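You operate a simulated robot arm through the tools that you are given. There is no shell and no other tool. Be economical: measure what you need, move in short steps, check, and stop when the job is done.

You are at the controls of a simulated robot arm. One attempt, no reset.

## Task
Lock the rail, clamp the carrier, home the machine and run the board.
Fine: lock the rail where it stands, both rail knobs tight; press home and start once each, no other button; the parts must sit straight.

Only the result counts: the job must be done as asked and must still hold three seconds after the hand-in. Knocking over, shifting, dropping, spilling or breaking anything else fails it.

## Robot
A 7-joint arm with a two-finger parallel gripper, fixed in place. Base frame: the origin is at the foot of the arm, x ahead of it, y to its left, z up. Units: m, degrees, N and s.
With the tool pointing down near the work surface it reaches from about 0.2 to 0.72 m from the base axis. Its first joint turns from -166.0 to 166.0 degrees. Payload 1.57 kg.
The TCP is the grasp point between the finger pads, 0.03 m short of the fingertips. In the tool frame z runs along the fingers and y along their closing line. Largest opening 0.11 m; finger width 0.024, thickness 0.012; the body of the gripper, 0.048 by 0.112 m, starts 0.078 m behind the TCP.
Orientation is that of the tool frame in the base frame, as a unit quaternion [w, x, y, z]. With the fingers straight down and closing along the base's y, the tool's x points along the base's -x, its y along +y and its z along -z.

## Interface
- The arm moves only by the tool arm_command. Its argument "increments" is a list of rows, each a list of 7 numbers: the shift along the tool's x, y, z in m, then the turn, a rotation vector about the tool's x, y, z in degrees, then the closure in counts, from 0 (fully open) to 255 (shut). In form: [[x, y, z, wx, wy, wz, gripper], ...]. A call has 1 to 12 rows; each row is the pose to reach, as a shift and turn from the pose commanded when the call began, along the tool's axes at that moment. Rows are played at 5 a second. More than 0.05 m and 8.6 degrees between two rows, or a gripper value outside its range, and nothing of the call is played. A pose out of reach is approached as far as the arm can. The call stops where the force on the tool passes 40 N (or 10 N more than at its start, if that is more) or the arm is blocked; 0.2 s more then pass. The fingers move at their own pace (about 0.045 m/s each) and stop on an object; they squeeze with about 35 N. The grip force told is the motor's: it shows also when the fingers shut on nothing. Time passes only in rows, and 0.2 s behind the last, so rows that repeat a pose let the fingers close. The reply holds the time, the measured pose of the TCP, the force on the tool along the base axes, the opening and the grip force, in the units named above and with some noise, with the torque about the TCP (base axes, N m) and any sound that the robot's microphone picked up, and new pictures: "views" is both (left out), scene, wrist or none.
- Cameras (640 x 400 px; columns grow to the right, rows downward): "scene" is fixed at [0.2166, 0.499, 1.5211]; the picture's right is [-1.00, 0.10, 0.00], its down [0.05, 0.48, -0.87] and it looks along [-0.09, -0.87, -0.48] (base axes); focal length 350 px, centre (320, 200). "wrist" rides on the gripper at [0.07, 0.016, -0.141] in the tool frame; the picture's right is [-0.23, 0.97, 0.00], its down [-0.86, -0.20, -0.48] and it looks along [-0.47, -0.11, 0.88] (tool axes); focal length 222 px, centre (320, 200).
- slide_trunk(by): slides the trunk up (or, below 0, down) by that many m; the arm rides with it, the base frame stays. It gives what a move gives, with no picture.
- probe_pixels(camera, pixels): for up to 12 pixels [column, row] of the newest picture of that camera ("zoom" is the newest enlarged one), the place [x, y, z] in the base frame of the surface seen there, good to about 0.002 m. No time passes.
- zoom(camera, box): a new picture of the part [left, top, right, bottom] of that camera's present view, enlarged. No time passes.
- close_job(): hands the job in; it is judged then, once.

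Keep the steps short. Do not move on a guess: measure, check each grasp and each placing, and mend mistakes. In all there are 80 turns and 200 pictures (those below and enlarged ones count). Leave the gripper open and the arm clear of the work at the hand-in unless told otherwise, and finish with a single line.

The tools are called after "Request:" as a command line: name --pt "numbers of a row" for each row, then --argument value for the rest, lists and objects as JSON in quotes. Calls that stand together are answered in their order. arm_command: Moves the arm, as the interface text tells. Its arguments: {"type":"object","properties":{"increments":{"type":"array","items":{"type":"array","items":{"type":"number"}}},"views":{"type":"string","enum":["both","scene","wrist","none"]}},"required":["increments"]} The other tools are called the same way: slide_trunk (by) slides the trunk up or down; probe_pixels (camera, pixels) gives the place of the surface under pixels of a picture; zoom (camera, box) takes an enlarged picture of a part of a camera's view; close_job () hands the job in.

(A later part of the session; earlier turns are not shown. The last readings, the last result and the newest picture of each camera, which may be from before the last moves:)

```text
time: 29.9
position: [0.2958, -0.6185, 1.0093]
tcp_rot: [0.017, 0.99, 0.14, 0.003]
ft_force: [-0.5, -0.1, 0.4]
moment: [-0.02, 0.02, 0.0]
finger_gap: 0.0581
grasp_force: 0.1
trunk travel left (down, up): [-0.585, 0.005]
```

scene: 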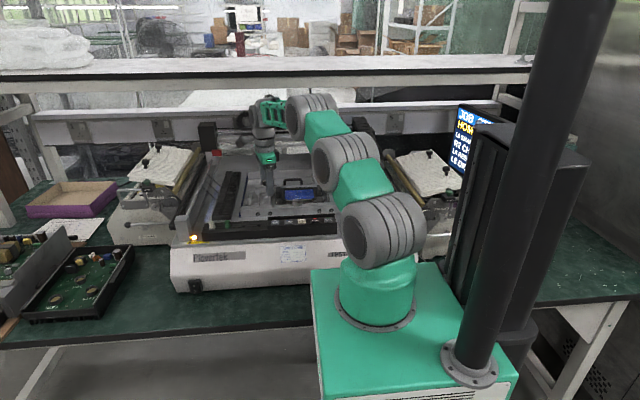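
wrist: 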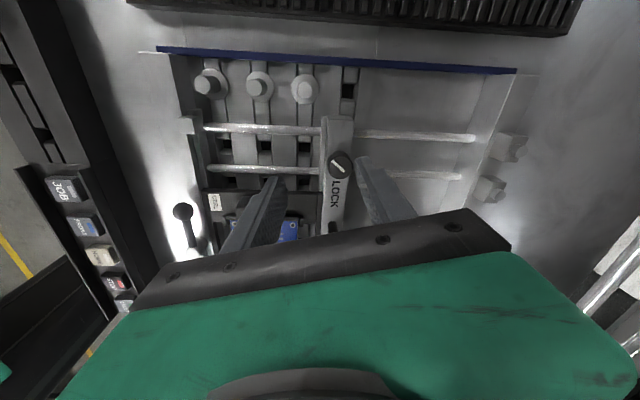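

Clear and free of force. I'll rise 4 cm, undo the 2° tilt and travel over the clamp ball.

Request:
arm_command --pt "0 0 -0.02 1 0 0 140" --pt "0 0 -0.04 2 0 0 140" --pt "-0.0024 -0.033 -0.045 2 0 0 140" --pt "-0.0048 -0.067 -0.045 2 0 0 140" --pt "-0.0072 -0.1 -0.045 2 0 0 140" --pt "-0.0096 -0.1333 -0.045 2 0 0 140" --pt "-0.0096 -0.1333 -0.045 2 0 0 140"

Request:
zoom --camera "wrist" --box '[240, 120, 400, 220]'

Request:
zoom --camera "scene" --box '[230, 160, 350, 235]'

```text
time: 31.5
position: [0.2494, -0.488, 1.0511]
tcp_rot: [-0.001, 0.99, 0.138, 0.002]
ft_force: [-0.2, 0.1, 0.5]
moment: [-0.04, 0.03, 0.0]
finger_gap: 0.0495
grasp_force: 0.1
trunk travel left (down, up): [-0.585, 0.005]
```

scene: 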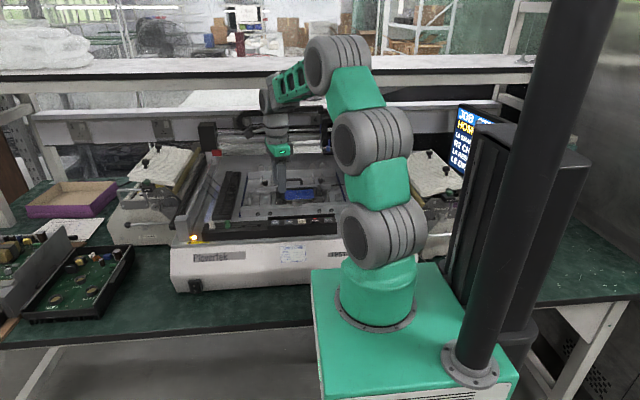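
wrist: 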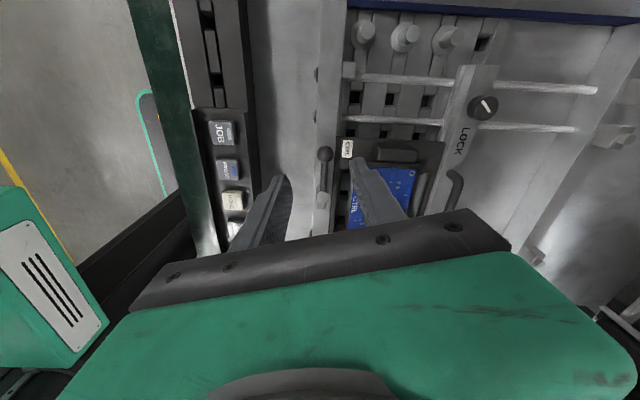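

```text
4.00 times, centred on (320, 170) of wrist
```

zoom: 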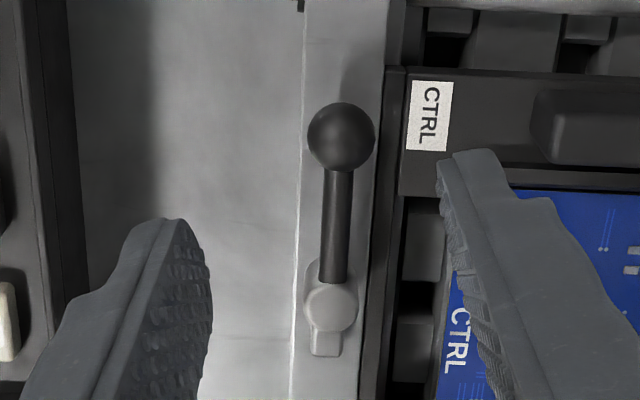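

```text
5.33 times, centred on (290, 198) of scene
```

zoom: 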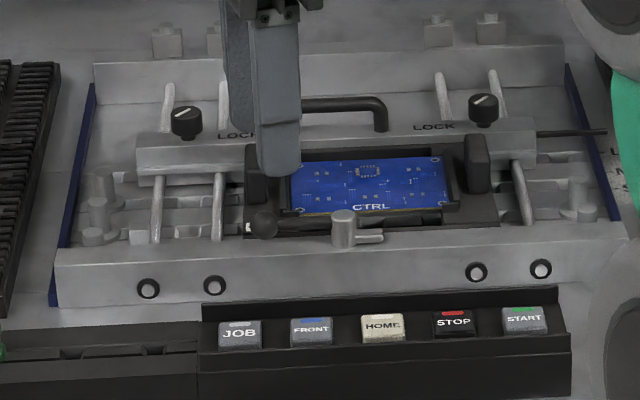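

Both knob lines sit alike and the carrier is undisturbed. I'll probe the rail and ball heights before the descent.

Request:
probe_pixels --camera "wrist" --pixels '[[323, 135], [325, 151], [318, 152], [334, 152], [345, 165], [325, 175], [322, 195], [347, 148]]'

```text
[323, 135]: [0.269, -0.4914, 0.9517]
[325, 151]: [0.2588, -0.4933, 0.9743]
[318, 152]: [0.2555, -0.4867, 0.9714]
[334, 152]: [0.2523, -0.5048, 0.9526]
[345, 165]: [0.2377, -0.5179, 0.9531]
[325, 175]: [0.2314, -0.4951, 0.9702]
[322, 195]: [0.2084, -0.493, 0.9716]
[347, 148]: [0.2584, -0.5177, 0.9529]
```

Ball centre ≈(0.252,-0.494,0.967) and surroundings at 0.952. I'll narrow to 0.034, descend to TCP 0.989 and close.

Request:
arm_command --pt "0.0015 0.002 0 0 0 0 176" --pt "0.0015 0.002 0.02 0 0 0 176" --pt "0.0015 0.002 0.04 0 0 0 176" --pt "0.0015 0.002 0.055 0 0 0 176" --pt "0.0015 0.002 0.063 0 0 0 176" --pt "0.0015 0.002 0.063 0 0 0 255" --pt "0.0015 0.002 0.063 0 0 0 255" --pt "0.0015 0.002 0.063 0 0 0 255" --views "wrist"

Request:
zoom --camera "wrist" --box '[280, 155, 360, 205]'

```text
time: 33.3
position: [0.251, -0.4925, 0.9847]
tcp_rot: [0.001, 0.99, 0.139, 0.001]
ft_force: [0.8, -1.4, -0.8]
moment: [-0.02, -0.03, -0.02]
finger_gap: 0.0171
grasp_force: 30.9
trunk travel left (down, up): [-0.585, 0.005]
```

wrist: 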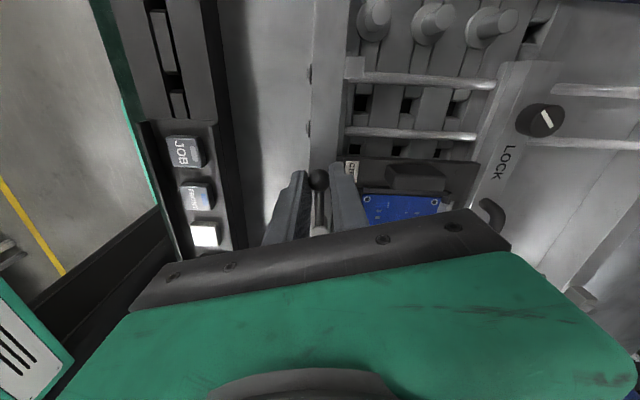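

```text
8.00 times, centred on (320, 180) of wrist
```

zoom: 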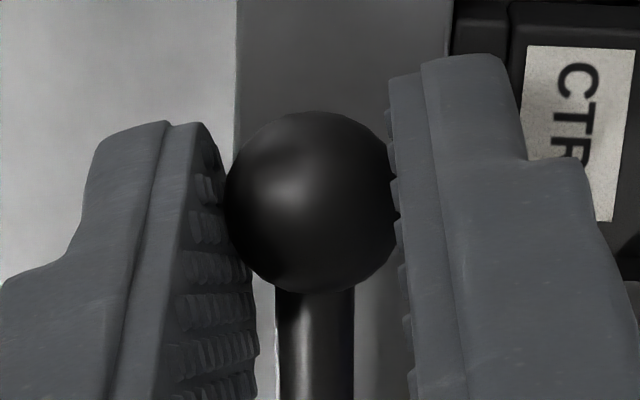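

Ball is gripped. I'll swing it about the post (0.2015,-0.493), radius 0.05, counter-clockwise towards +y, first 32°.

Request:
arm_command --pt "0.00145 -0.0068 0 0 0 -8 255" --pt "0.0019 -0.0138 0 0 0 -16 255" --pt "0.0015 -0.0207 0 0 0 -24 255" --pt "0 -0.0276 0 0 0 -32 255" --views "both"

Request:
zoom --camera "scene" --box '[245, 170, 345, 232]'

```text
time: 34.3
position: [0.2417, -0.4672, 0.9853]
tcp_rot: [0.001, 0.914, 0.406, 0.001]
ft_force: [-3.9, -5.3, -4.3]
moment: [-0.12, 0.03, 0.13]
finger_gap: 0.0172
grasp_force: 32.3
trunk travel left (down, up): [-0.585, 0.005]
```

scene: 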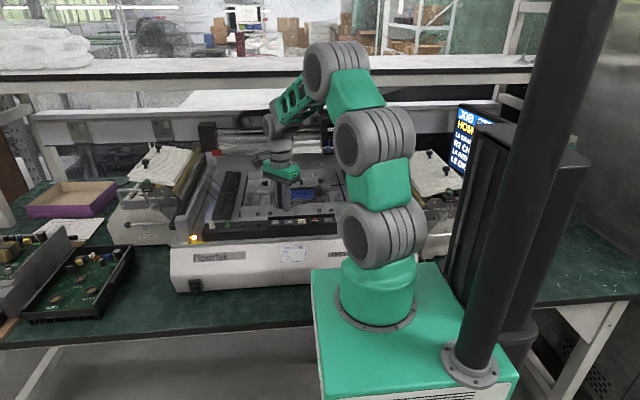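
wrist: 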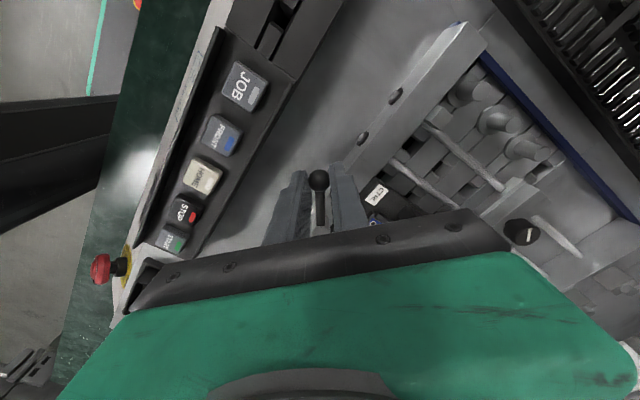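

```text
6.40 times, centred on (295, 201) of scene
```

zoom: 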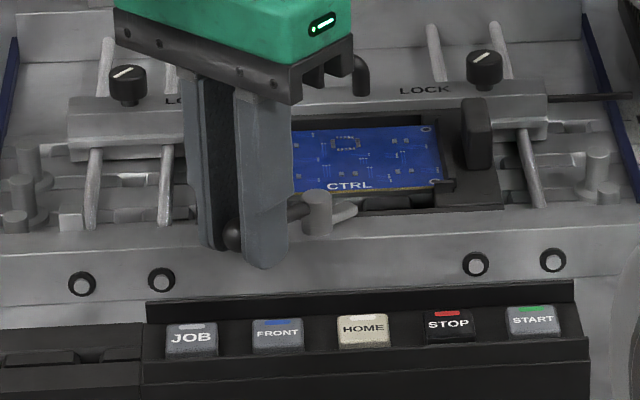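

The toe is swinging toward the carrier as expected. I'll continue another 40°.

Request:
arm_command --pt "0.00145 -0.0068 0 0 0 -8 255" --pt "0.0019 -0.0138 0 0 0 -16 255" --pt "0.0015 -0.0207 0 0 0 -24 255" --pt "0 -0.0276 0 0 0 -32 255" --pt "-0.0024 -0.0341 0 0 0 -40 255" --views "wrist"

Request:
zoom --camera "scene" --box '[245, 170, 345, 232]'

```text
time: 35.5
position: [0.2162, -0.4477, 0.9851]
tcp_rot: [0.002, 0.718, 0.696, 0.001]
ft_force: [-5.2, -22.6, -9.8]
moment: [-0.72, 0.11, 0.05]
finger_gap: 0.0176
grasp_force: 32.0
trunk travel left (down, up): [-0.585, 0.005]
```

wrist: 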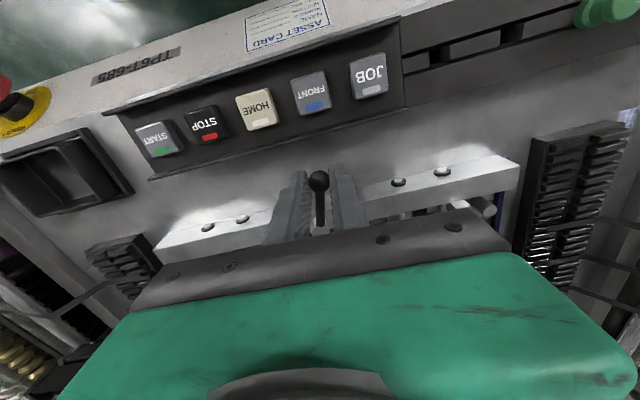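

```text
6.40 times, centred on (295, 201) of scene
```

zoom: 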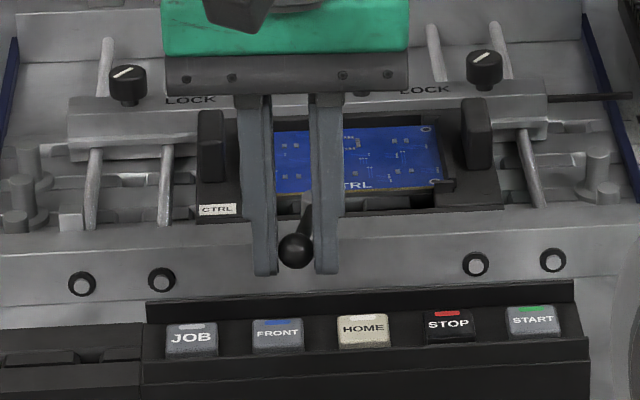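

The radial pull is 22 N, so my radius is slightly off. I'll open a little to relax, look at the ball and regrip.

Request:
arm_command --pt "0 0 0 0 0 0 185" --pt "0 0 0 0 0 0 185" --pt "0 0 0 0 0 0 185" --views "wrist"

Request:
zoom --camera "wrist" --box '[280, 155, 360, 205]'

Request:
probe_pixels --camera "zoom" --pixels '[[320, 200], [320, 240], [280, 200], [320, 300], [320, 380], [320, 160]]'

Request:
zoom --camera "scene" --box '[265, 185, 325, 222]'

```text
time: 36.3
position: [0.2161, -0.4455, 0.9859]
tcp_rot: [0.001, 0.719, 0.694, 0.002]
ft_force: [-0.5, 0.3, -0.5]
moment: [0.0, 0.0, 0.02]
finger_gap: 0.0311
grasp_force: 0.3
trunk travel left (down, up): [-0.585, 0.005]
```

wrist: 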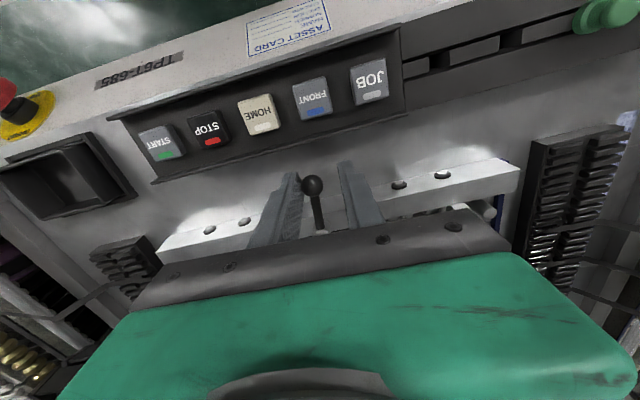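

```text
8.00 times, centred on (320, 180) of wrist
```

zoom: 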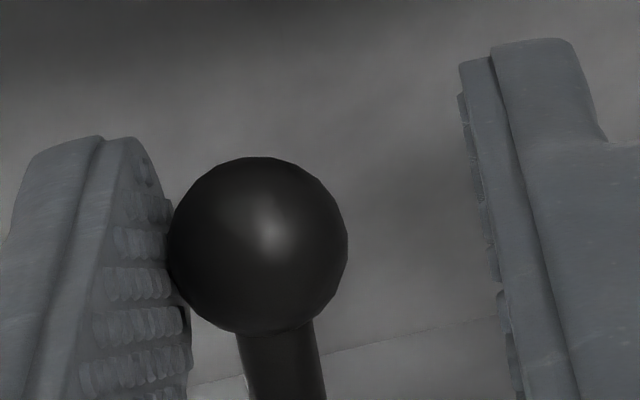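

```text
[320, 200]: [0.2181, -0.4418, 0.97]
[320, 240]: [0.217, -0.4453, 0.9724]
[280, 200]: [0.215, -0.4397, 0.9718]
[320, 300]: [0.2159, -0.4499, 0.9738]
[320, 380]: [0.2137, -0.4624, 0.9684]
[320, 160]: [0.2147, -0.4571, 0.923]
```

```text
10.67 times, centred on (295, 204) of scene
```

zoom: 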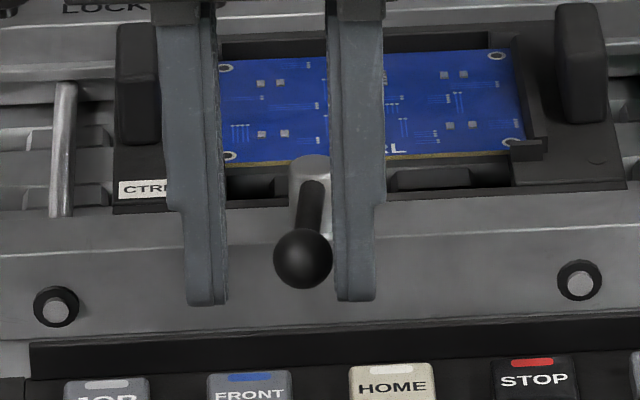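

The ball centre is at ≈(0.2125,-0.4445), about 77° round. I'll centre on it, regrip and swing on to about 92°.

Request:
arm_command --pt "0 -0.0035 0 0 0 0 185" --pt "0 -0.0035 0 0 0 0 255" --pt "0 -0.0035 0 0 0 0 255" --pt "0 -0.0035 0 0 0 0 255" --pt "0.0009 -0.0103 0 0 0 -8 255" --pt "0.0008 -0.0148 0 0 0 -13 255" --pt "0.0008 -0.0164 0 0 0 -15 255" --views "wrist"

Request:
zoom --camera "scene" --box '[265, 185, 325, 222]'

```text
time: 37.9
position: [0.2033, -0.4448, 0.986]
tcp_rot: [0.002, 0.62, 0.785, 0.001]
ft_force: [19.1, -5.7, -0.7]
moment: [-0.01, -0.33, 0.06]
finger_gap: 0.0173
grasp_force: 31.9
trunk travel left (down, up): [-0.585, 0.005]
```

wrist: 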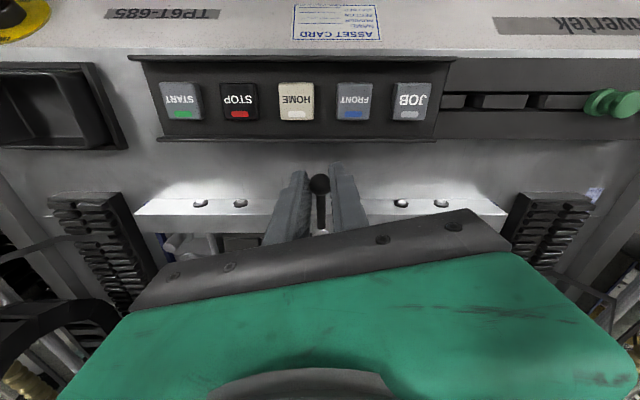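

```text
10.67 times, centred on (295, 204) of scene
```

zoom: 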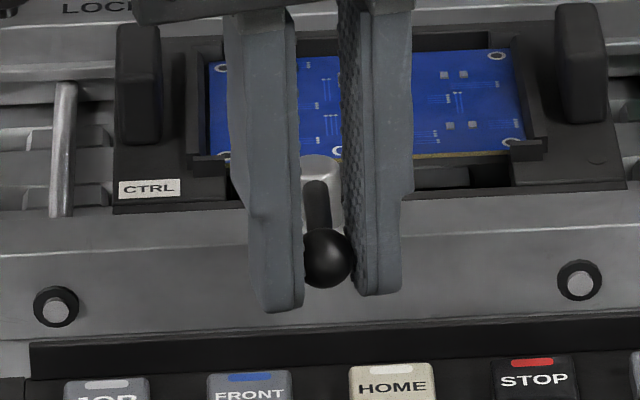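

A reaction of 19 N opposes the swing, so the toe is bearing at about 88°. I'll push 3 mm further to make sure it's at its stop.

Request:
arm_command --pt "0 -0.0015 0 0 0 0 255" --pt "0 -0.003 0 0 0 0 255" --views "none"

Request:
zoom --camera "scene" --box '[265, 185, 325, 222]'

```text
time: 38.5
position: [0.2029, -0.4451, 0.9862]
tcp_rot: [0.003, 0.62, 0.784, 0.0]
ft_force: [38.6, -0.3, 6.2]
moment: [-0.32, -0.82, 0.1]
finger_gap: 0.0171
grasp_force: 32.3
trunk travel left (down, up): [-0.585, 0.005]
```

```text
10.67 times, centred on (295, 204) of scene
```

zoom: 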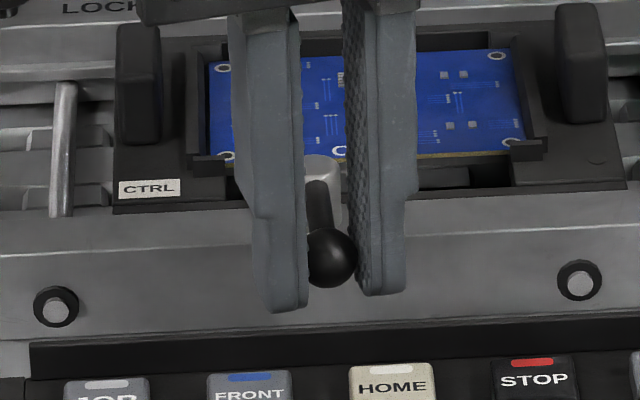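

It doesn't move under 38 N: hard stop. I'll ease off, open, lift and inspect the clamp.

Request:
arm_command --pt "0 0.004 0 0 0 0 255" --pt "0 0.004 0 0 0 0 170" --pt "0 0.004 0 0 0 0 170" --pt "0 0.004 -0.03 0 0 0 170" --pt "0 0.004 -0.06 0 0 0 170" --pt "0 0.004 -0.08 0 0 0 170" --pt "0 0.004 -0.08 0 0 0 170"

Request:
zoom --camera "scene" --box '[245, 170, 345, 232]'

Request:
zoom --camera "wrist" --box '[220, 60, 420, 185]'

```text
time: 40.1
position: [0.2009, -0.4427, 1.0647]
tcp_rot: [0.0, 0.624, 0.782, 0.001]
ft_force: [-0.2, -0.5, 0.5]
moment: [0.0, -0.02, 0.0]
finger_gap: 0.0366
grasp_force: 0.0
trunk travel left (down, up): [-0.585, 0.005]
```

scene: 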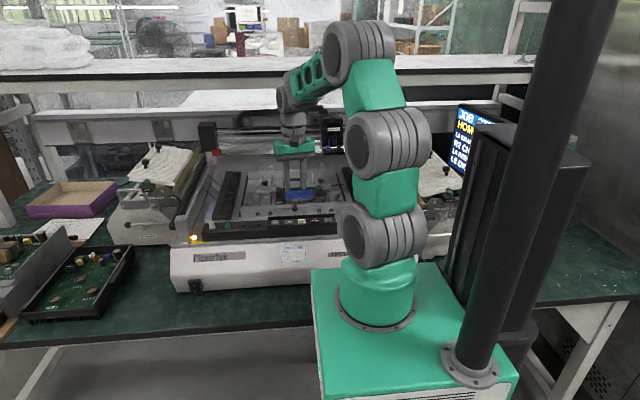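
wrist: 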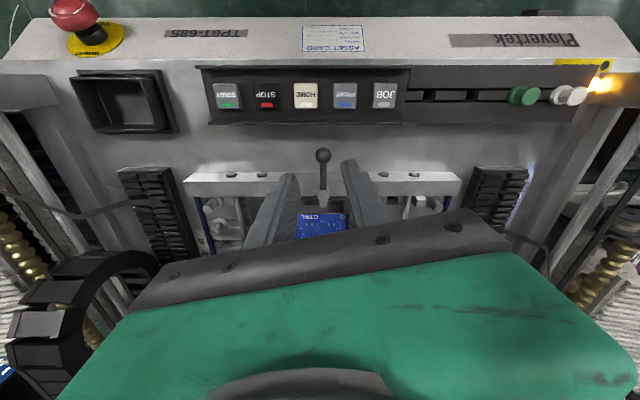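

```text
6.40 times, centred on (295, 201) of scene
```

zoom: 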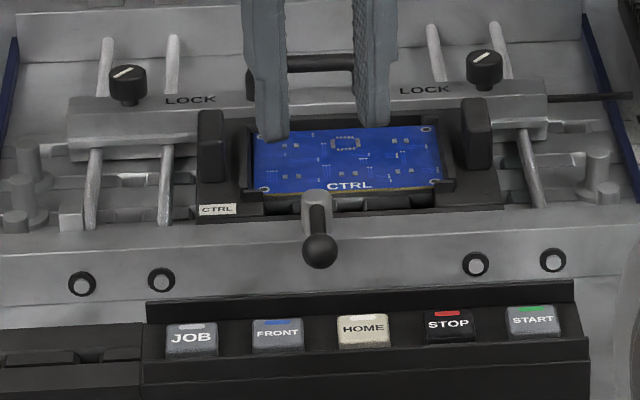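

```text
3.20 times, centred on (320, 122) of wrist
```

zoom: 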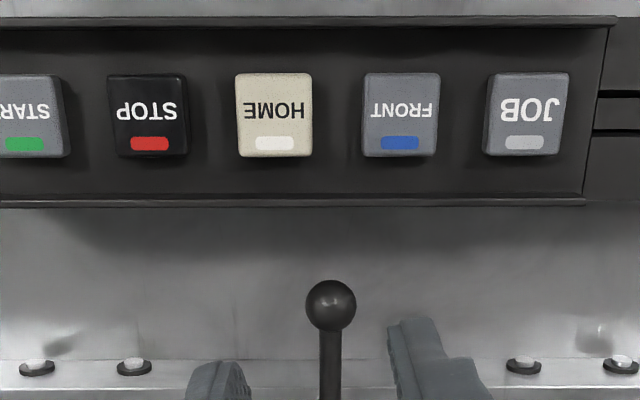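

The clamp toe is over the carrier. Comparing with the first picture, though, the carrier looks shifted about 4 px toward -x: the label was at (188,210) in the same zoom and is now at (217,210). I'll re-zoom the original box and measure.

Request:
zoom --camera "scene" --box '[265, 175, 325, 212]'

Request:
probe_pixels --camera "zoom" --pixels '[[95, 145], [140, 145], [540, 120], [570, 120], [110, 260], [140, 260], [155, 290], [316, 272]]'

```text
10.67 times, centred on (295, 194) of scene
```

zoom: 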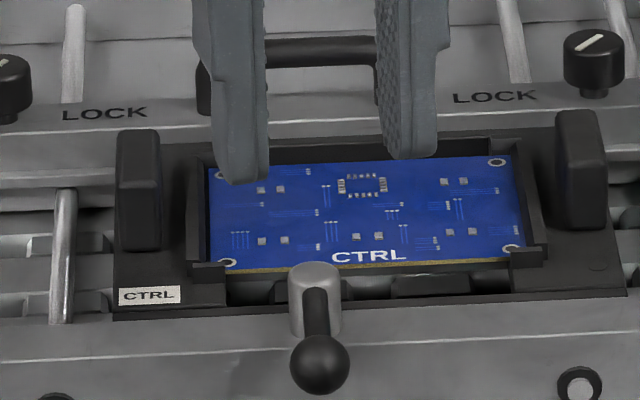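

```text
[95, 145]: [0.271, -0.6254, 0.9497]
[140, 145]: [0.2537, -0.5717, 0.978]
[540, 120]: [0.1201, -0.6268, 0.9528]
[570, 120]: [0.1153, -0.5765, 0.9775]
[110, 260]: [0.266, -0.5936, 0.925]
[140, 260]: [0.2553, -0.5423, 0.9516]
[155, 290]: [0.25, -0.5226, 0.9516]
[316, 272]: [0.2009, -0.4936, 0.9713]
```

The carrier has moved 44 zoom px, about 14 mm in -x; the hand must have pushed it in the droop. The rail and knobs are unmoved. It has to go back: unclamp, push it +x to its first place, reclamp. First I'll regrip the ball.

Request:
arm_command --pt "0 0 0.03 0 0 0 170" --pt "0 0 0.06 0 0 0 170" --pt "0 0 0.079 0 0 0 170" --pt "0 0 0.079 0 0 0 255" --pt "0 0 0.079 0 0 0 255" --pt "0 0 0.079 0 0 0 255" --views "wrist"

```text
time: 41.5
position: [0.2038, -0.4433, 0.9856]
tcp_rot: [0.002, 0.622, 0.783, 0.0]
ft_force: [4.9, 0.4, -0.8]
moment: [-0.21, -0.17, 0.06]
finger_gap: 0.0172
grasp_force: 29.4
trunk travel left (down, up): [-0.585, 0.005]
```

wrist: 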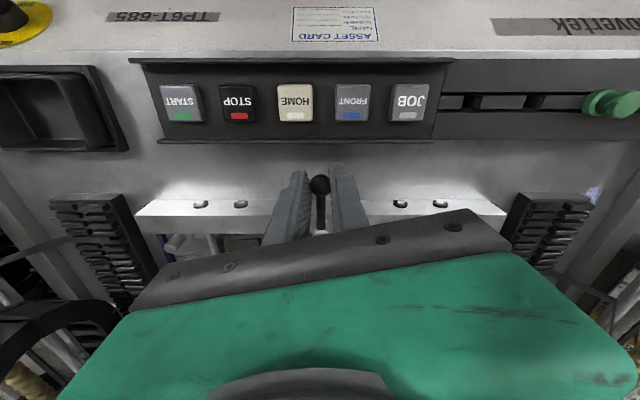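

The ball is gripped. I'll swing it back clockwise 72°.

Request:
arm_command --pt "-0.0023 0.0064 0 0 0 8 255" --pt "-0.0054 0.0125 0 0 0 16 255" --pt "-0.0094 0.0181 0 0 0 24 255" --pt "-0.0141 0.023 0 0 0 32 255" --pt "-0.0195 0.0273 0 0 0 40 255" --pt "-0.0254 0.0308 0 0 0 48 255" --pt "-0.0317 0.0334 0 0 0 56 255" --pt "-0.0383 0.0351 0 0 0 64 255" --pt "-0.0451 0.0359 0 0 0 72 255" --views "none"

Request:
zoom --camera "scene" --box '[265, 175, 325, 212]'

```text
time: 43.5
position: [0.2485, -0.4812, 0.9862]
tcp_rot: [0.002, 0.964, 0.268, 0.0]
ft_force: [23.3, 6.5, -1.3]
moment: [0.1, -0.51, 0.01]
finger_gap: 0.0176
grasp_force: 31.6
trunk travel left (down, up): [-0.585, 0.005]
```

```text
10.67 times, centred on (295, 194) of scene
```

zoom: 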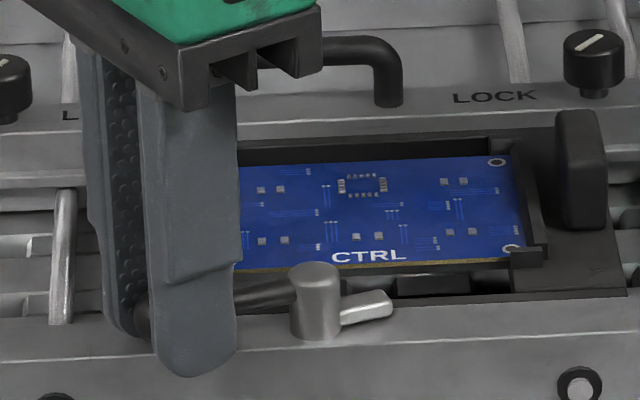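

Unclamped. I'll release, lift and go over to the -x side of the carrier, turning the tool to 90°.

Request:
arm_command --pt "0 0 0 0 0 0 170" --pt "0 0 0 0 0 0 170" --pt "0 0 -0.04 0 0 0 170" --pt "0 0 -0.08 0 0 -8 200" --pt "-0.03 0 -0.08 0 0 -16 255" --pt "-0.065 -0.001 -0.08 0 0 -24 255" --pt "-0.1 -0.002 -0.08 0 0 -32 255" --pt "-0.14 -0.003 -0.08 0 0 -40 255" --pt "-0.175 -0.0036 -0.08 0 0 -48 255" --pt "-0.1885 -0.0036 -0.08 0 0 -54 255" --pt "-0.1885 -0.0036 -0.08 0 0 -59 255" --pt "-0.1885 -0.0036 -0.08 0 0 -59 255"

Request:
zoom --camera "scene" --box '[265, 175, 325, 212]'

```text
time: 46.1
position: [0.0802, -0.5734, 1.067]
tcp_rot: [0.001, 0.707, 0.707, 0.001]
ft_force: [-0.3, 0.0, -0.1]
moment: [-0.01, -0.01, 0.01]
finger_gap: 0.0001
grasp_force: 21.3
trunk travel left (down, up): [-0.585, 0.005]
```

scene: 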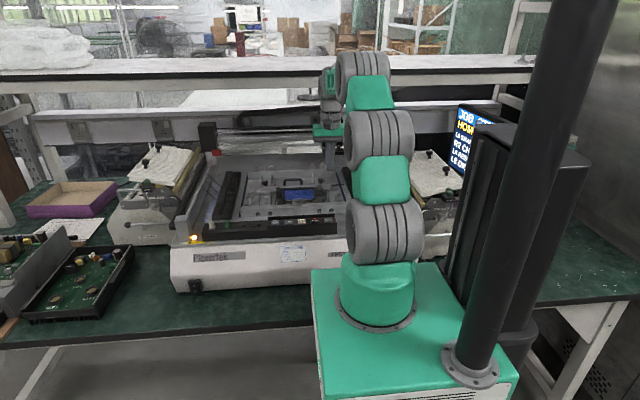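
wrist: 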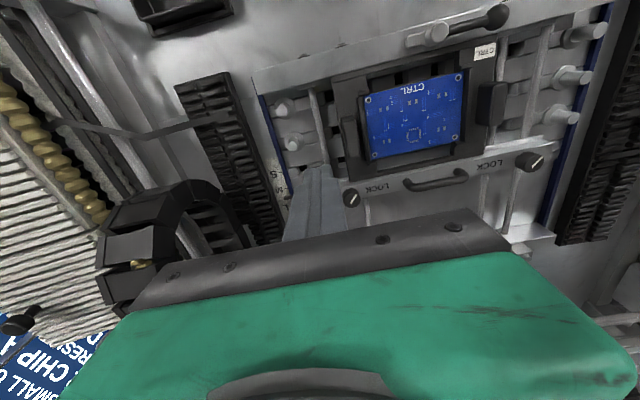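

```text
10.67 times, centred on (295, 194) of scene
```

zoom: 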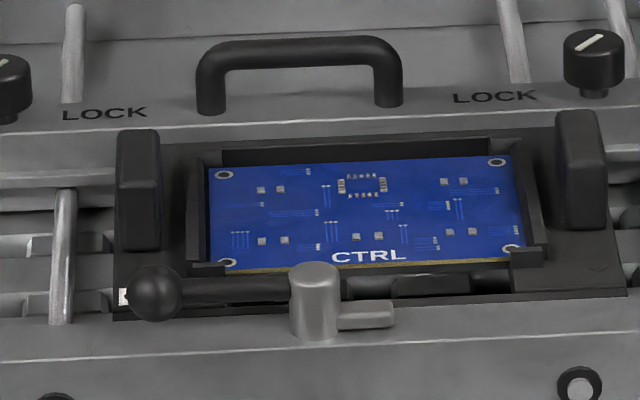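

The lever is back at its open position. I'll look at the -x block of the carrier to plan the push.

Request:
zoom --camera "wrist" --box '[270, 60, 430, 220]'

Request:
probe_pixels --camera "wrist" --pixels '[[347, 118], [350, 145], [346, 105], [355, 120], [338, 95], [340, 115], [345, 145], [315, 115], [320, 135], [360, 75], [478, 103], [490, 100]]'

```text
2.50 times, centred on (350, 140) of wrist
```

zoom: 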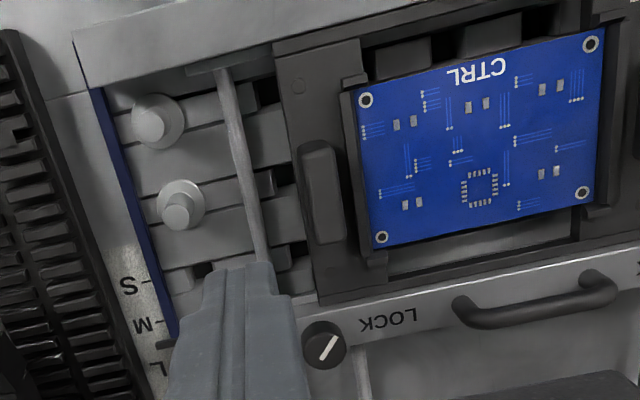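

```text
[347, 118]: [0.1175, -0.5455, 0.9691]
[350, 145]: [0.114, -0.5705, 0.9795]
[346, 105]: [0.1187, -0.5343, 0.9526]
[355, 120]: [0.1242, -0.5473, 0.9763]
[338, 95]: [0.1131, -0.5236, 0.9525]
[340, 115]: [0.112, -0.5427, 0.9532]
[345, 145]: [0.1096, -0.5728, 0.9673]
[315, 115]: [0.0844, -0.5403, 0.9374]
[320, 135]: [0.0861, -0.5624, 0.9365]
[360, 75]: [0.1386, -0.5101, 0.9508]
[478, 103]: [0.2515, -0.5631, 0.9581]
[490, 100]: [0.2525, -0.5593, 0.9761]
```

Block spans x≈0.109–0.125 and y≈-0.546 to -0.583. I'll lower the closed fingers beside its -x face at y=-0.562, tips at z≈0.96.

Request:
arm_command --pt "0.012 0.003 0 0 0 0 255" --pt "0.012 0.003 0.03 0 0 0 255" --pt "0.012 0.003 0.06 0 0 0 255" --pt "0.012 0.003 0.077 0 0 0 255" --pt "0.012 0.003 0.077 0 0 0 255" --views "wrist"

Request:
zoom --camera "scene" --box '[265, 175, 325, 212]'

```text
time: 47.3
position: [0.0866, -0.5593, 0.9881]
tcp_rot: [0.001, 0.707, 0.707, 0.002]
ft_force: [0.3, -0.3, -0.1]
moment: [0.01, 0.02, 0.02]
finger_gap: 0.0002
grasp_force: 21.1
trunk travel left (down, up): [-0.585, 0.005]
```

wrist: 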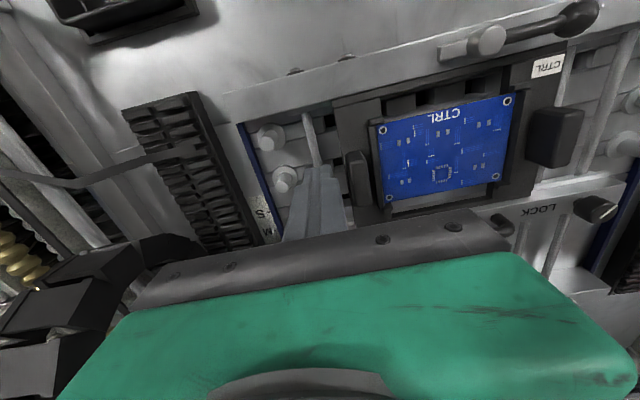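

```text
10.67 times, centred on (295, 194) of scene
```

zoom: 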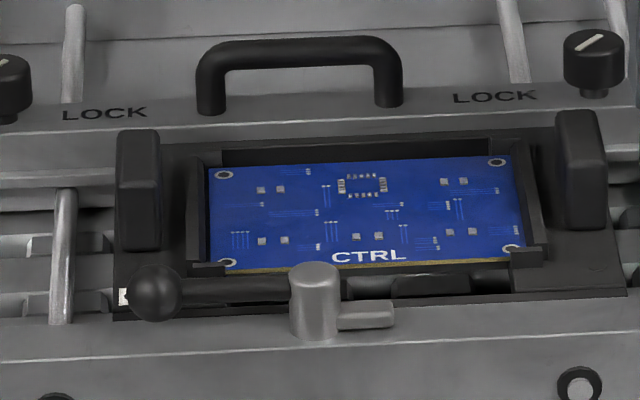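

In place, no contact. I'll push slowly in +x to about 17 mm of travel (some 7 mm of it moving the carrier).

Request:
arm_command --pt "0 0.005 0 0 0 0 255" --pt "0 0.009 0 0 0 0 255" --pt "0 0.012 0 0 0 0 255" --pt "0 0.0145 0 0 0 0 255" --pt "0 0.017 0 0 0 0 255" --pt "0 0.017 0 0 0 0 255" --views "none"

Request:
zoom --camera "scene" --box '[265, 175, 325, 212]'

```text
time: 48.7
position: [0.1025, -0.5607, 0.9886]
tcp_rot: [0.001, 0.708, 0.707, 0.001]
ft_force: [-0.3, 0.9, 0.2]
moment: [0.0, -0.01, 0.04]
finger_gap: 0.0001
grasp_force: 21.1
trunk travel left (down, up): [-0.585, 0.005]
```

```text
10.67 times, centred on (295, 194) of scene
```

zoom: 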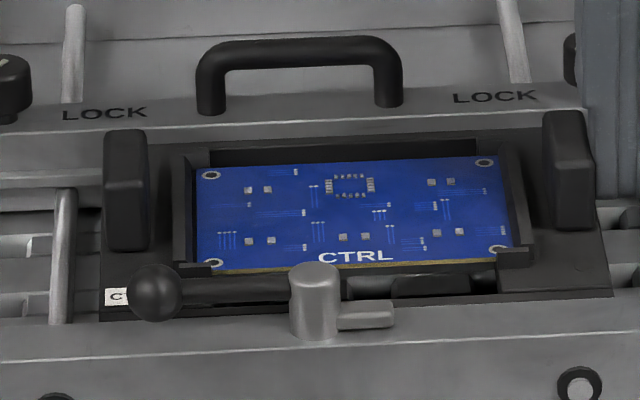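

It slides easily. The left block edge is at 104 and its original was 73, about 10 mm to go. I'll push 9 mm and check.

Request:
arm_command --pt "0 0.0025 0 0 0 0 255" --pt "0 0.005 0 0 0 0 255" --pt "0 0.0075 0 0 0 0 255" --pt "0 0.009 0 0 0 0 255" --pt "0 0.009 0 0 0 0 255" --views "none"

Request:
zoom --camera "scene" --box '[265, 175, 325, 212]'

```text
time: 49.9
position: [0.1123, -0.5602, 0.9871]
tcp_rot: [0.001, 0.708, 0.706, 0.001]
ft_force: [-0.3, -0.5, 0.1]
moment: [-0.03, 0.04, -0.01]
finger_gap: 0.0001
grasp_force: 20.4
trunk travel left (down, up): [-0.585, 0.005]
```

```text
10.67 times, centred on (295, 194) of scene
```

zoom: 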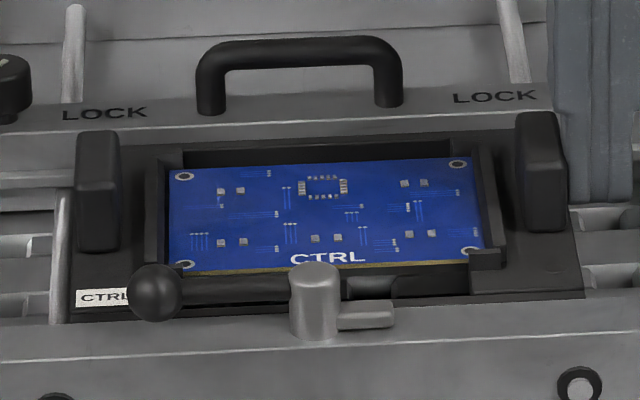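

About 4 px (≈1.4 mm) is left against the original picture. I'll push that and check.

Request:
arm_command --pt "0 0.0008 0 0 0 0 255" --pt "0 0.0014 0 0 0 0 255" --pt "0 0.0014 0 0 0 0 255" --views "none"

Request:
zoom --camera "scene" --box '[265, 175, 325, 212]'

Request:
probe_pixels --camera "zoom" --pixels '[[95, 145], [540, 120]]'

```text
time: 50.7
position: [0.1131, -0.5612, 0.9885]
tcp_rot: [0.001, 0.708, 0.706, 0.001]
ft_force: [-0.3, 0.3, 0.4]
moment: [0.03, 0.0, 0.02]
finger_gap: 0.0
grasp_force: 21.1
trunk travel left (down, up): [-0.585, 0.005]
```

```text
10.67 times, centred on (295, 194) of scene
```

zoom: 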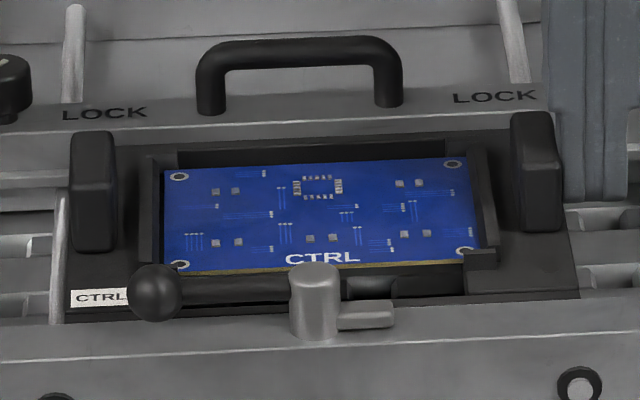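

```text
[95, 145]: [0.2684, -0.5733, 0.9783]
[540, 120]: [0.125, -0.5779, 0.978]
```

The carrier is back at its original pixels, within about 0.5 mm. I'll back away, lift and return to the ball at (0.252,-0.494) with the tool at 164°.

Request:
arm_command --pt "0 -0.012 0 0 0 0 255" --pt "0 -0.012 -0.035 0 0 0 255" --pt "0 -0.012 -0.07 0 0 7 255" --pt "0.0 0.01 -0.075 0 0 15 255" --pt "0.015 0.04 -0.075 0 0 23 230" --pt "0.03 0.07 -0.075 0 0 31 176" --pt "0.045 0.1 -0.075 0 0 39 176" --pt "0.06 0.13 -0.075 0 0 47 176" --pt "0.067 0.1385 -0.075 0 0 55 176" --pt "0.067 0.1385 -0.075 0 0 63 176" --pt "0.067 0.1385 -0.075 0 0 71 176" --pt "0.067 0.1385 -0.075 0 0 74 176"

Request:
zoom --camera "wrist" --box '[240, 120, 400, 220]'

Request:
probe_pixels --camera "zoom" --pixels '[[340, 110], [340, 130], [340, 150]]'

```text
time: 53.3
position: [0.2514, -0.4956, 1.0631]
tcp_rot: [0.001, 0.99, 0.138, 0.002]
ft_force: [-0.7, -0.7, -0.1]
moment: [-0.01, -0.03, 0.02]
finger_gap: 0.034
grasp_force: 0.1
trunk travel left (down, up): [-0.585, 0.005]
```

scene: 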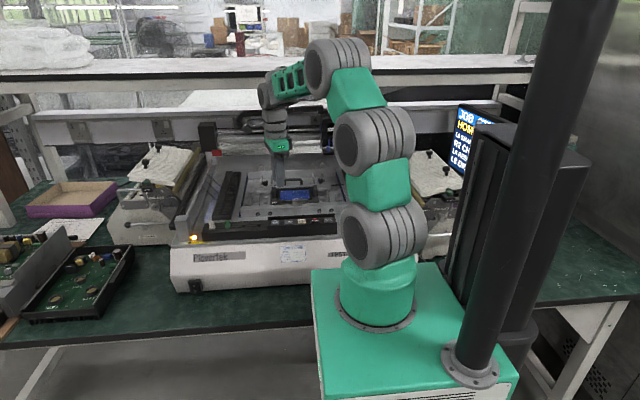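
wrist: 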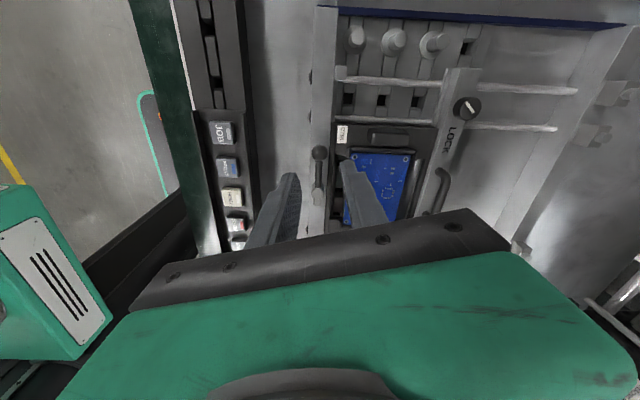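

```text
4.00 times, centred on (320, 170) of wrist
```

zoom: 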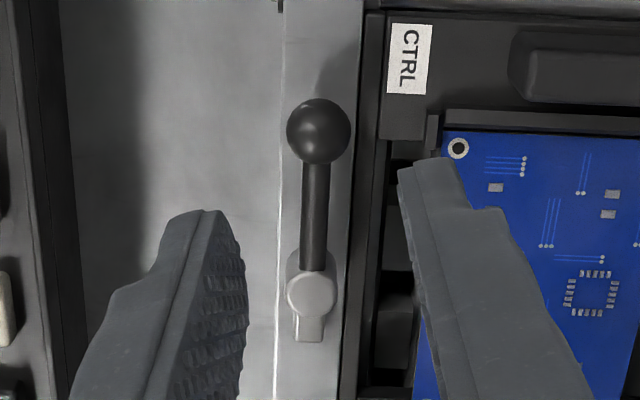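

```text
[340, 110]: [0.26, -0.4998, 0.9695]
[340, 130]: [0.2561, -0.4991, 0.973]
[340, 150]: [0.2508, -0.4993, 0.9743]
```

Centred over the ball. I'll descend and grip, then swing the first 40°.

Request:
arm_command --pt "0 0 0.03 0 0 0 176" --pt "0 0 0.06 0 0 0 176" --pt "0 0 0.077 0 0 0 176" --pt "0 0 0.077 0 0 0 255" --pt "0 0 0.077 0 0 0 255" --pt "0 0 0.077 0 0 0 255" --views "none"

Request:
arm_command --pt "0.0012 -0.0068 0 0 0 -8 255" --pt "0.0014 -0.0137 0 0 0 -16 255" --pt "0.0007 -0.0205 0 0 0 -24 255" --pt "-0.001 -0.0272 0 0 0 -32 255" --pt "-0.0034 -0.0336 0 0 0 -40 255" --views "wrist"

Request:
zoom --camera "scene" --box '[265, 175, 325, 212]'

```text
time: 54.7
position: [0.2526, -0.495, 0.9905]
tcp_rot: [-0.001, 0.99, 0.14, 0.001]
ft_force: [-3.2, 10.8, 0.7]
moment: [0.23, 0.13, -0.05]
finger_gap: 0.0174
grasp_force: 31.5
trunk travel left (down, up): [-0.585, 0.005]
```

```text
time: 55.9
position: [0.24, -0.4624, 0.9894]
tcp_rot: [0.003, 0.882, 0.471, 0.001]
ft_force: [7.8, 2.9, 13.7]
moment: [0.18, -0.22, 0.14]
finger_gap: 0.0171
grasp_force: 32.7
trunk travel left (down, up): [-0.585, 0.005]
```

wrist: 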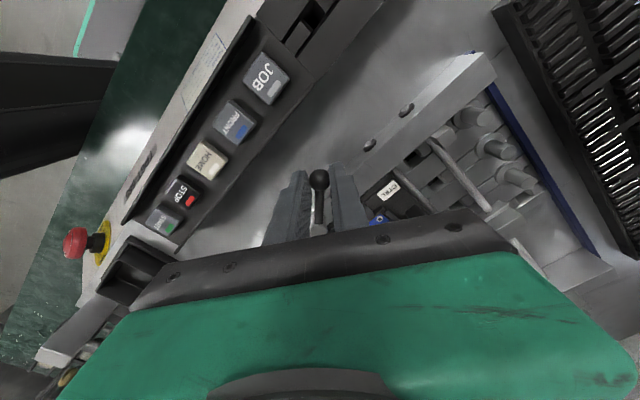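

```text
10.67 times, centred on (295, 194) of scene
```

zoom: 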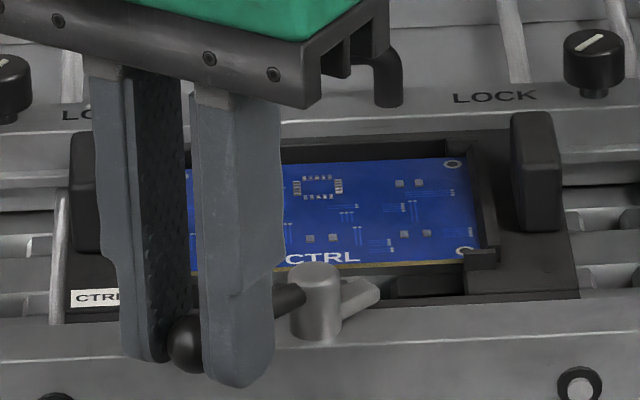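

The carrier stays put. I'll swing 32° more.

Request:
arm_command --pt "0.0012 -0.0068 0 0 0 -8 255" --pt "0.0014 -0.0137 0 0 0 -16 255" --pt "0.0007 -0.0205 0 0 0 -24 255" --pt "-0.001 -0.0272 0 0 0 -32 255" --views "none"

Request:
arm_command --pt "0 0 0 0 0 0 190" --pt "0 0 0 0 0 0 190" --views "wrist"

Request:
zoom --camera "wrist" --box '[280, 155, 360, 205]'

Request:
zoom --camera "scene" --box '[265, 175, 325, 212]'

```text
time: 56.9
position: [0.2151, -0.4477, 0.9882]
tcp_rot: [0.002, 0.72, 0.694, 0.0]
ft_force: [0.4, 1.8, 22.6]
moment: [0.0, -0.06, 0.04]
finger_gap: 0.017
grasp_force: 32.2
trunk travel left (down, up): [-0.585, 0.005]
```

```text
time: 57.5
position: [0.2152, -0.4479, 0.9858]
tcp_rot: [0.0, 0.719, 0.695, 0.002]
ft_force: [-1.2, -0.3, -0.7]
moment: [0.01, -0.01, -0.04]
finger_gap: 0.0289
grasp_force: 0.7
trunk travel left (down, up): [-0.585, 0.005]
```

wrist: 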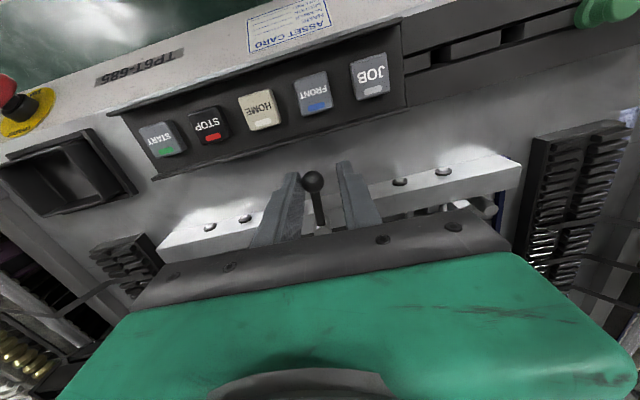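

```text
8.00 times, centred on (320, 180) of wrist
```

zoom: 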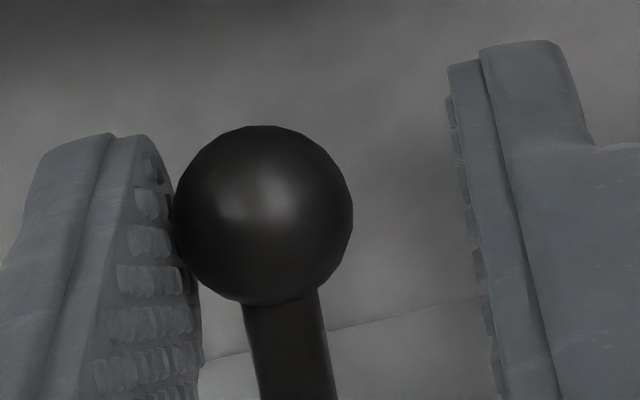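

```text
10.67 times, centred on (295, 194) of scene
```

zoom: 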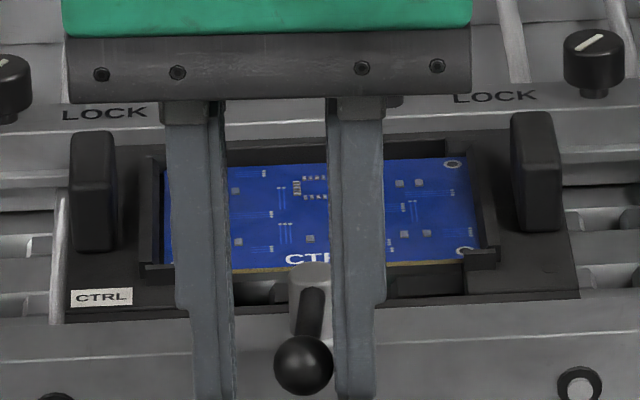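

Same state as before at 77°. I'll regrip and do the final swing to the stop with a firm push.

Request:
arm_command --pt "0 -0.003 0 0 0 0 190" --pt "0 -0.003 0 0 0 0 255" --pt "0 -0.003 0 0 0 0 255" --pt "0 -0.003 0 0 0 0 255" --pt "0.0009 -0.0098 0 0 0 -8 255" --pt "0.0008 -0.0143 0 0 0 -13 255" --pt "0.0008 -0.016 0 0 0 -15 255" --pt "0.0008 -0.0175 0 0 0 -15 255" --views "none"

Request:
zoom --camera "scene" --box '[265, 175, 325, 212]'

```text
time: 59.3
position: [0.2029, -0.448, 0.9871]
tcp_rot: [0.002, 0.621, 0.784, 0.001]
ft_force: [31.8, -1.8, -6.5]
moment: [0.07, -0.56, 0.0]
finger_gap: 0.0173
grasp_force: 32.1
trunk travel left (down, up): [-0.585, 0.005]
```

```text
10.67 times, centred on (295, 194) of scene
```

zoom: 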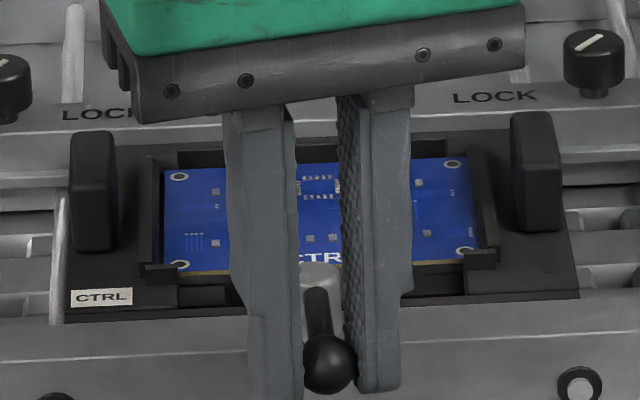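

Held at its stop with 32 N, and the carrier is still in its place. I'll ease off, release, lift, close the fingers and hover over HOME (0.188,-0.386).

Request:
arm_command --pt "0 0.004 0 0 0 0 255" --pt "0 0.004 0 0 0 0 170" --pt "0 0.004 0 0 0 0 170" --pt "0 0.004 -0.03 0 0 0 170" --pt "0 0.004 -0.06 0 0 0 170" --pt "0.02 0.002 -0.06 0 0 5 255" --pt "0.04 0 -0.06 0 0 10 255" --pt "0.0605 -0.0003 -0.06 0 0 13 255" --pt "0.0605 -0.0003 -0.06 0 0 13 255"

Request:
zoom --camera "wrist" --box '[240, 110, 400, 210]'

Request:
zoom --camera "scene" --box '[245, 170, 345, 232]'

```text
time: 61.3
position: [0.1861, -0.3889, 1.0467]
tcp_rot: [0.002, 0.708, 0.706, 0.001]
ft_force: [0.1, 0.4, -0.5]
moment: [0.01, 0.02, 0.0]
finger_gap: 0.0001
grasp_force: 21.5
trunk travel left (down, up): [-0.585, 0.005]
```

scene: 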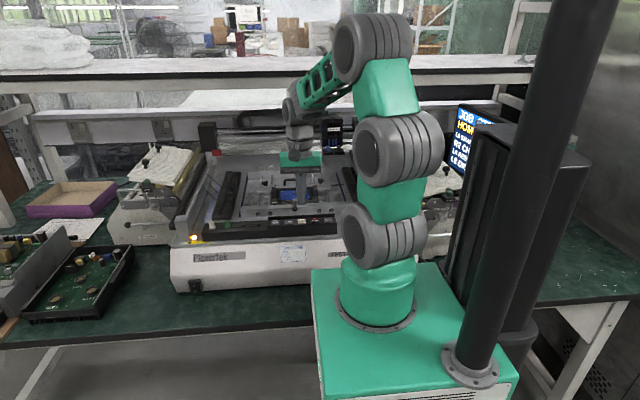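
wrist: 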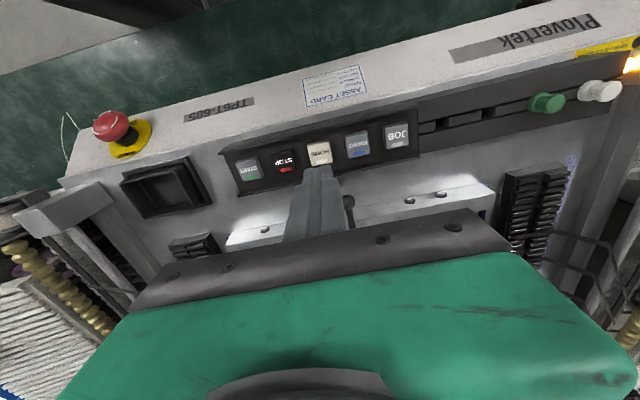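

```text
4.00 times, centred on (320, 160) of wrist
```

zoom: 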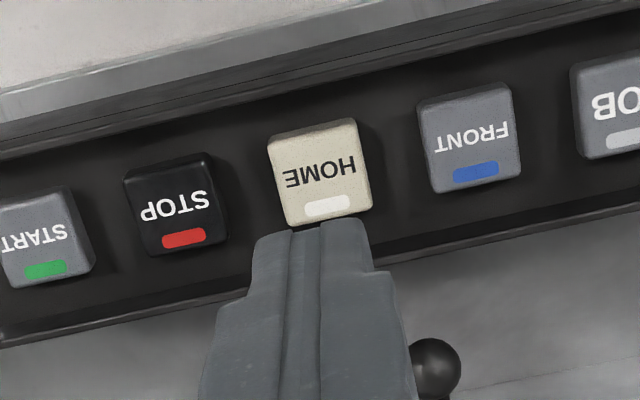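

```text
6.40 times, centred on (295, 201) of scene
```

zoom: 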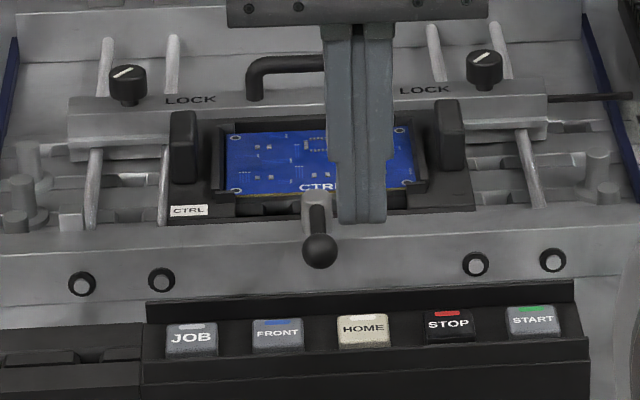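

The carrier label sits at (170–207,210), as at the start. I'll probe the HOME and START button tops for centring.

Request:
probe_pixels --camera "wrist" --pixels '[[319, 152], [309, 155], [330, 150], [320, 145], [322, 161], [249, 169], [238, 171], [260, 167], [247, 160], [251, 177]]'

```text
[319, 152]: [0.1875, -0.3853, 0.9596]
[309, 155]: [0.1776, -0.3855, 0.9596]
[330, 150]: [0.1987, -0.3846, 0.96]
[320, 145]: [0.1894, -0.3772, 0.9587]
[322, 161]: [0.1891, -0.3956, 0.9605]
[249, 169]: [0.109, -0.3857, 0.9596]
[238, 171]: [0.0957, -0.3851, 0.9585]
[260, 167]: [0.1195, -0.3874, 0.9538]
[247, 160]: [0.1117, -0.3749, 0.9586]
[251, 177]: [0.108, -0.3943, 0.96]
```

HOME centre (0.188,-0.386), START centre (0.108,-0.385), tops at z≈0.96. I'll press HOME once.

Request:
arm_command --pt "0 0 0.02 0 0 0 255" --pt "0.0025 0.001 0.045 0 0 0 255" --pt "0.0025 0.001 0.053 0 0 0 255" --pt "0.0025 0.001 0.057 0 0 0 255" --pt "0.0025 0.001 0.06 0 0 0 255" --pt "0.0025 0.001 0.0625 0 0 0 255" --views "none"

```text
time: 62.7
position: [0.1863, -0.385, 0.9855]
tcp_rot: [0.002, 0.707, 0.707, 0.001]
ft_force: [4.4, 3.6, 7.3]
moment: [0.11, -0.07, -0.03]
finger_gap: 0.0001
grasp_force: 21.3
trunk travel left (down, up): [-0.585, 0.005]
heard: click
```

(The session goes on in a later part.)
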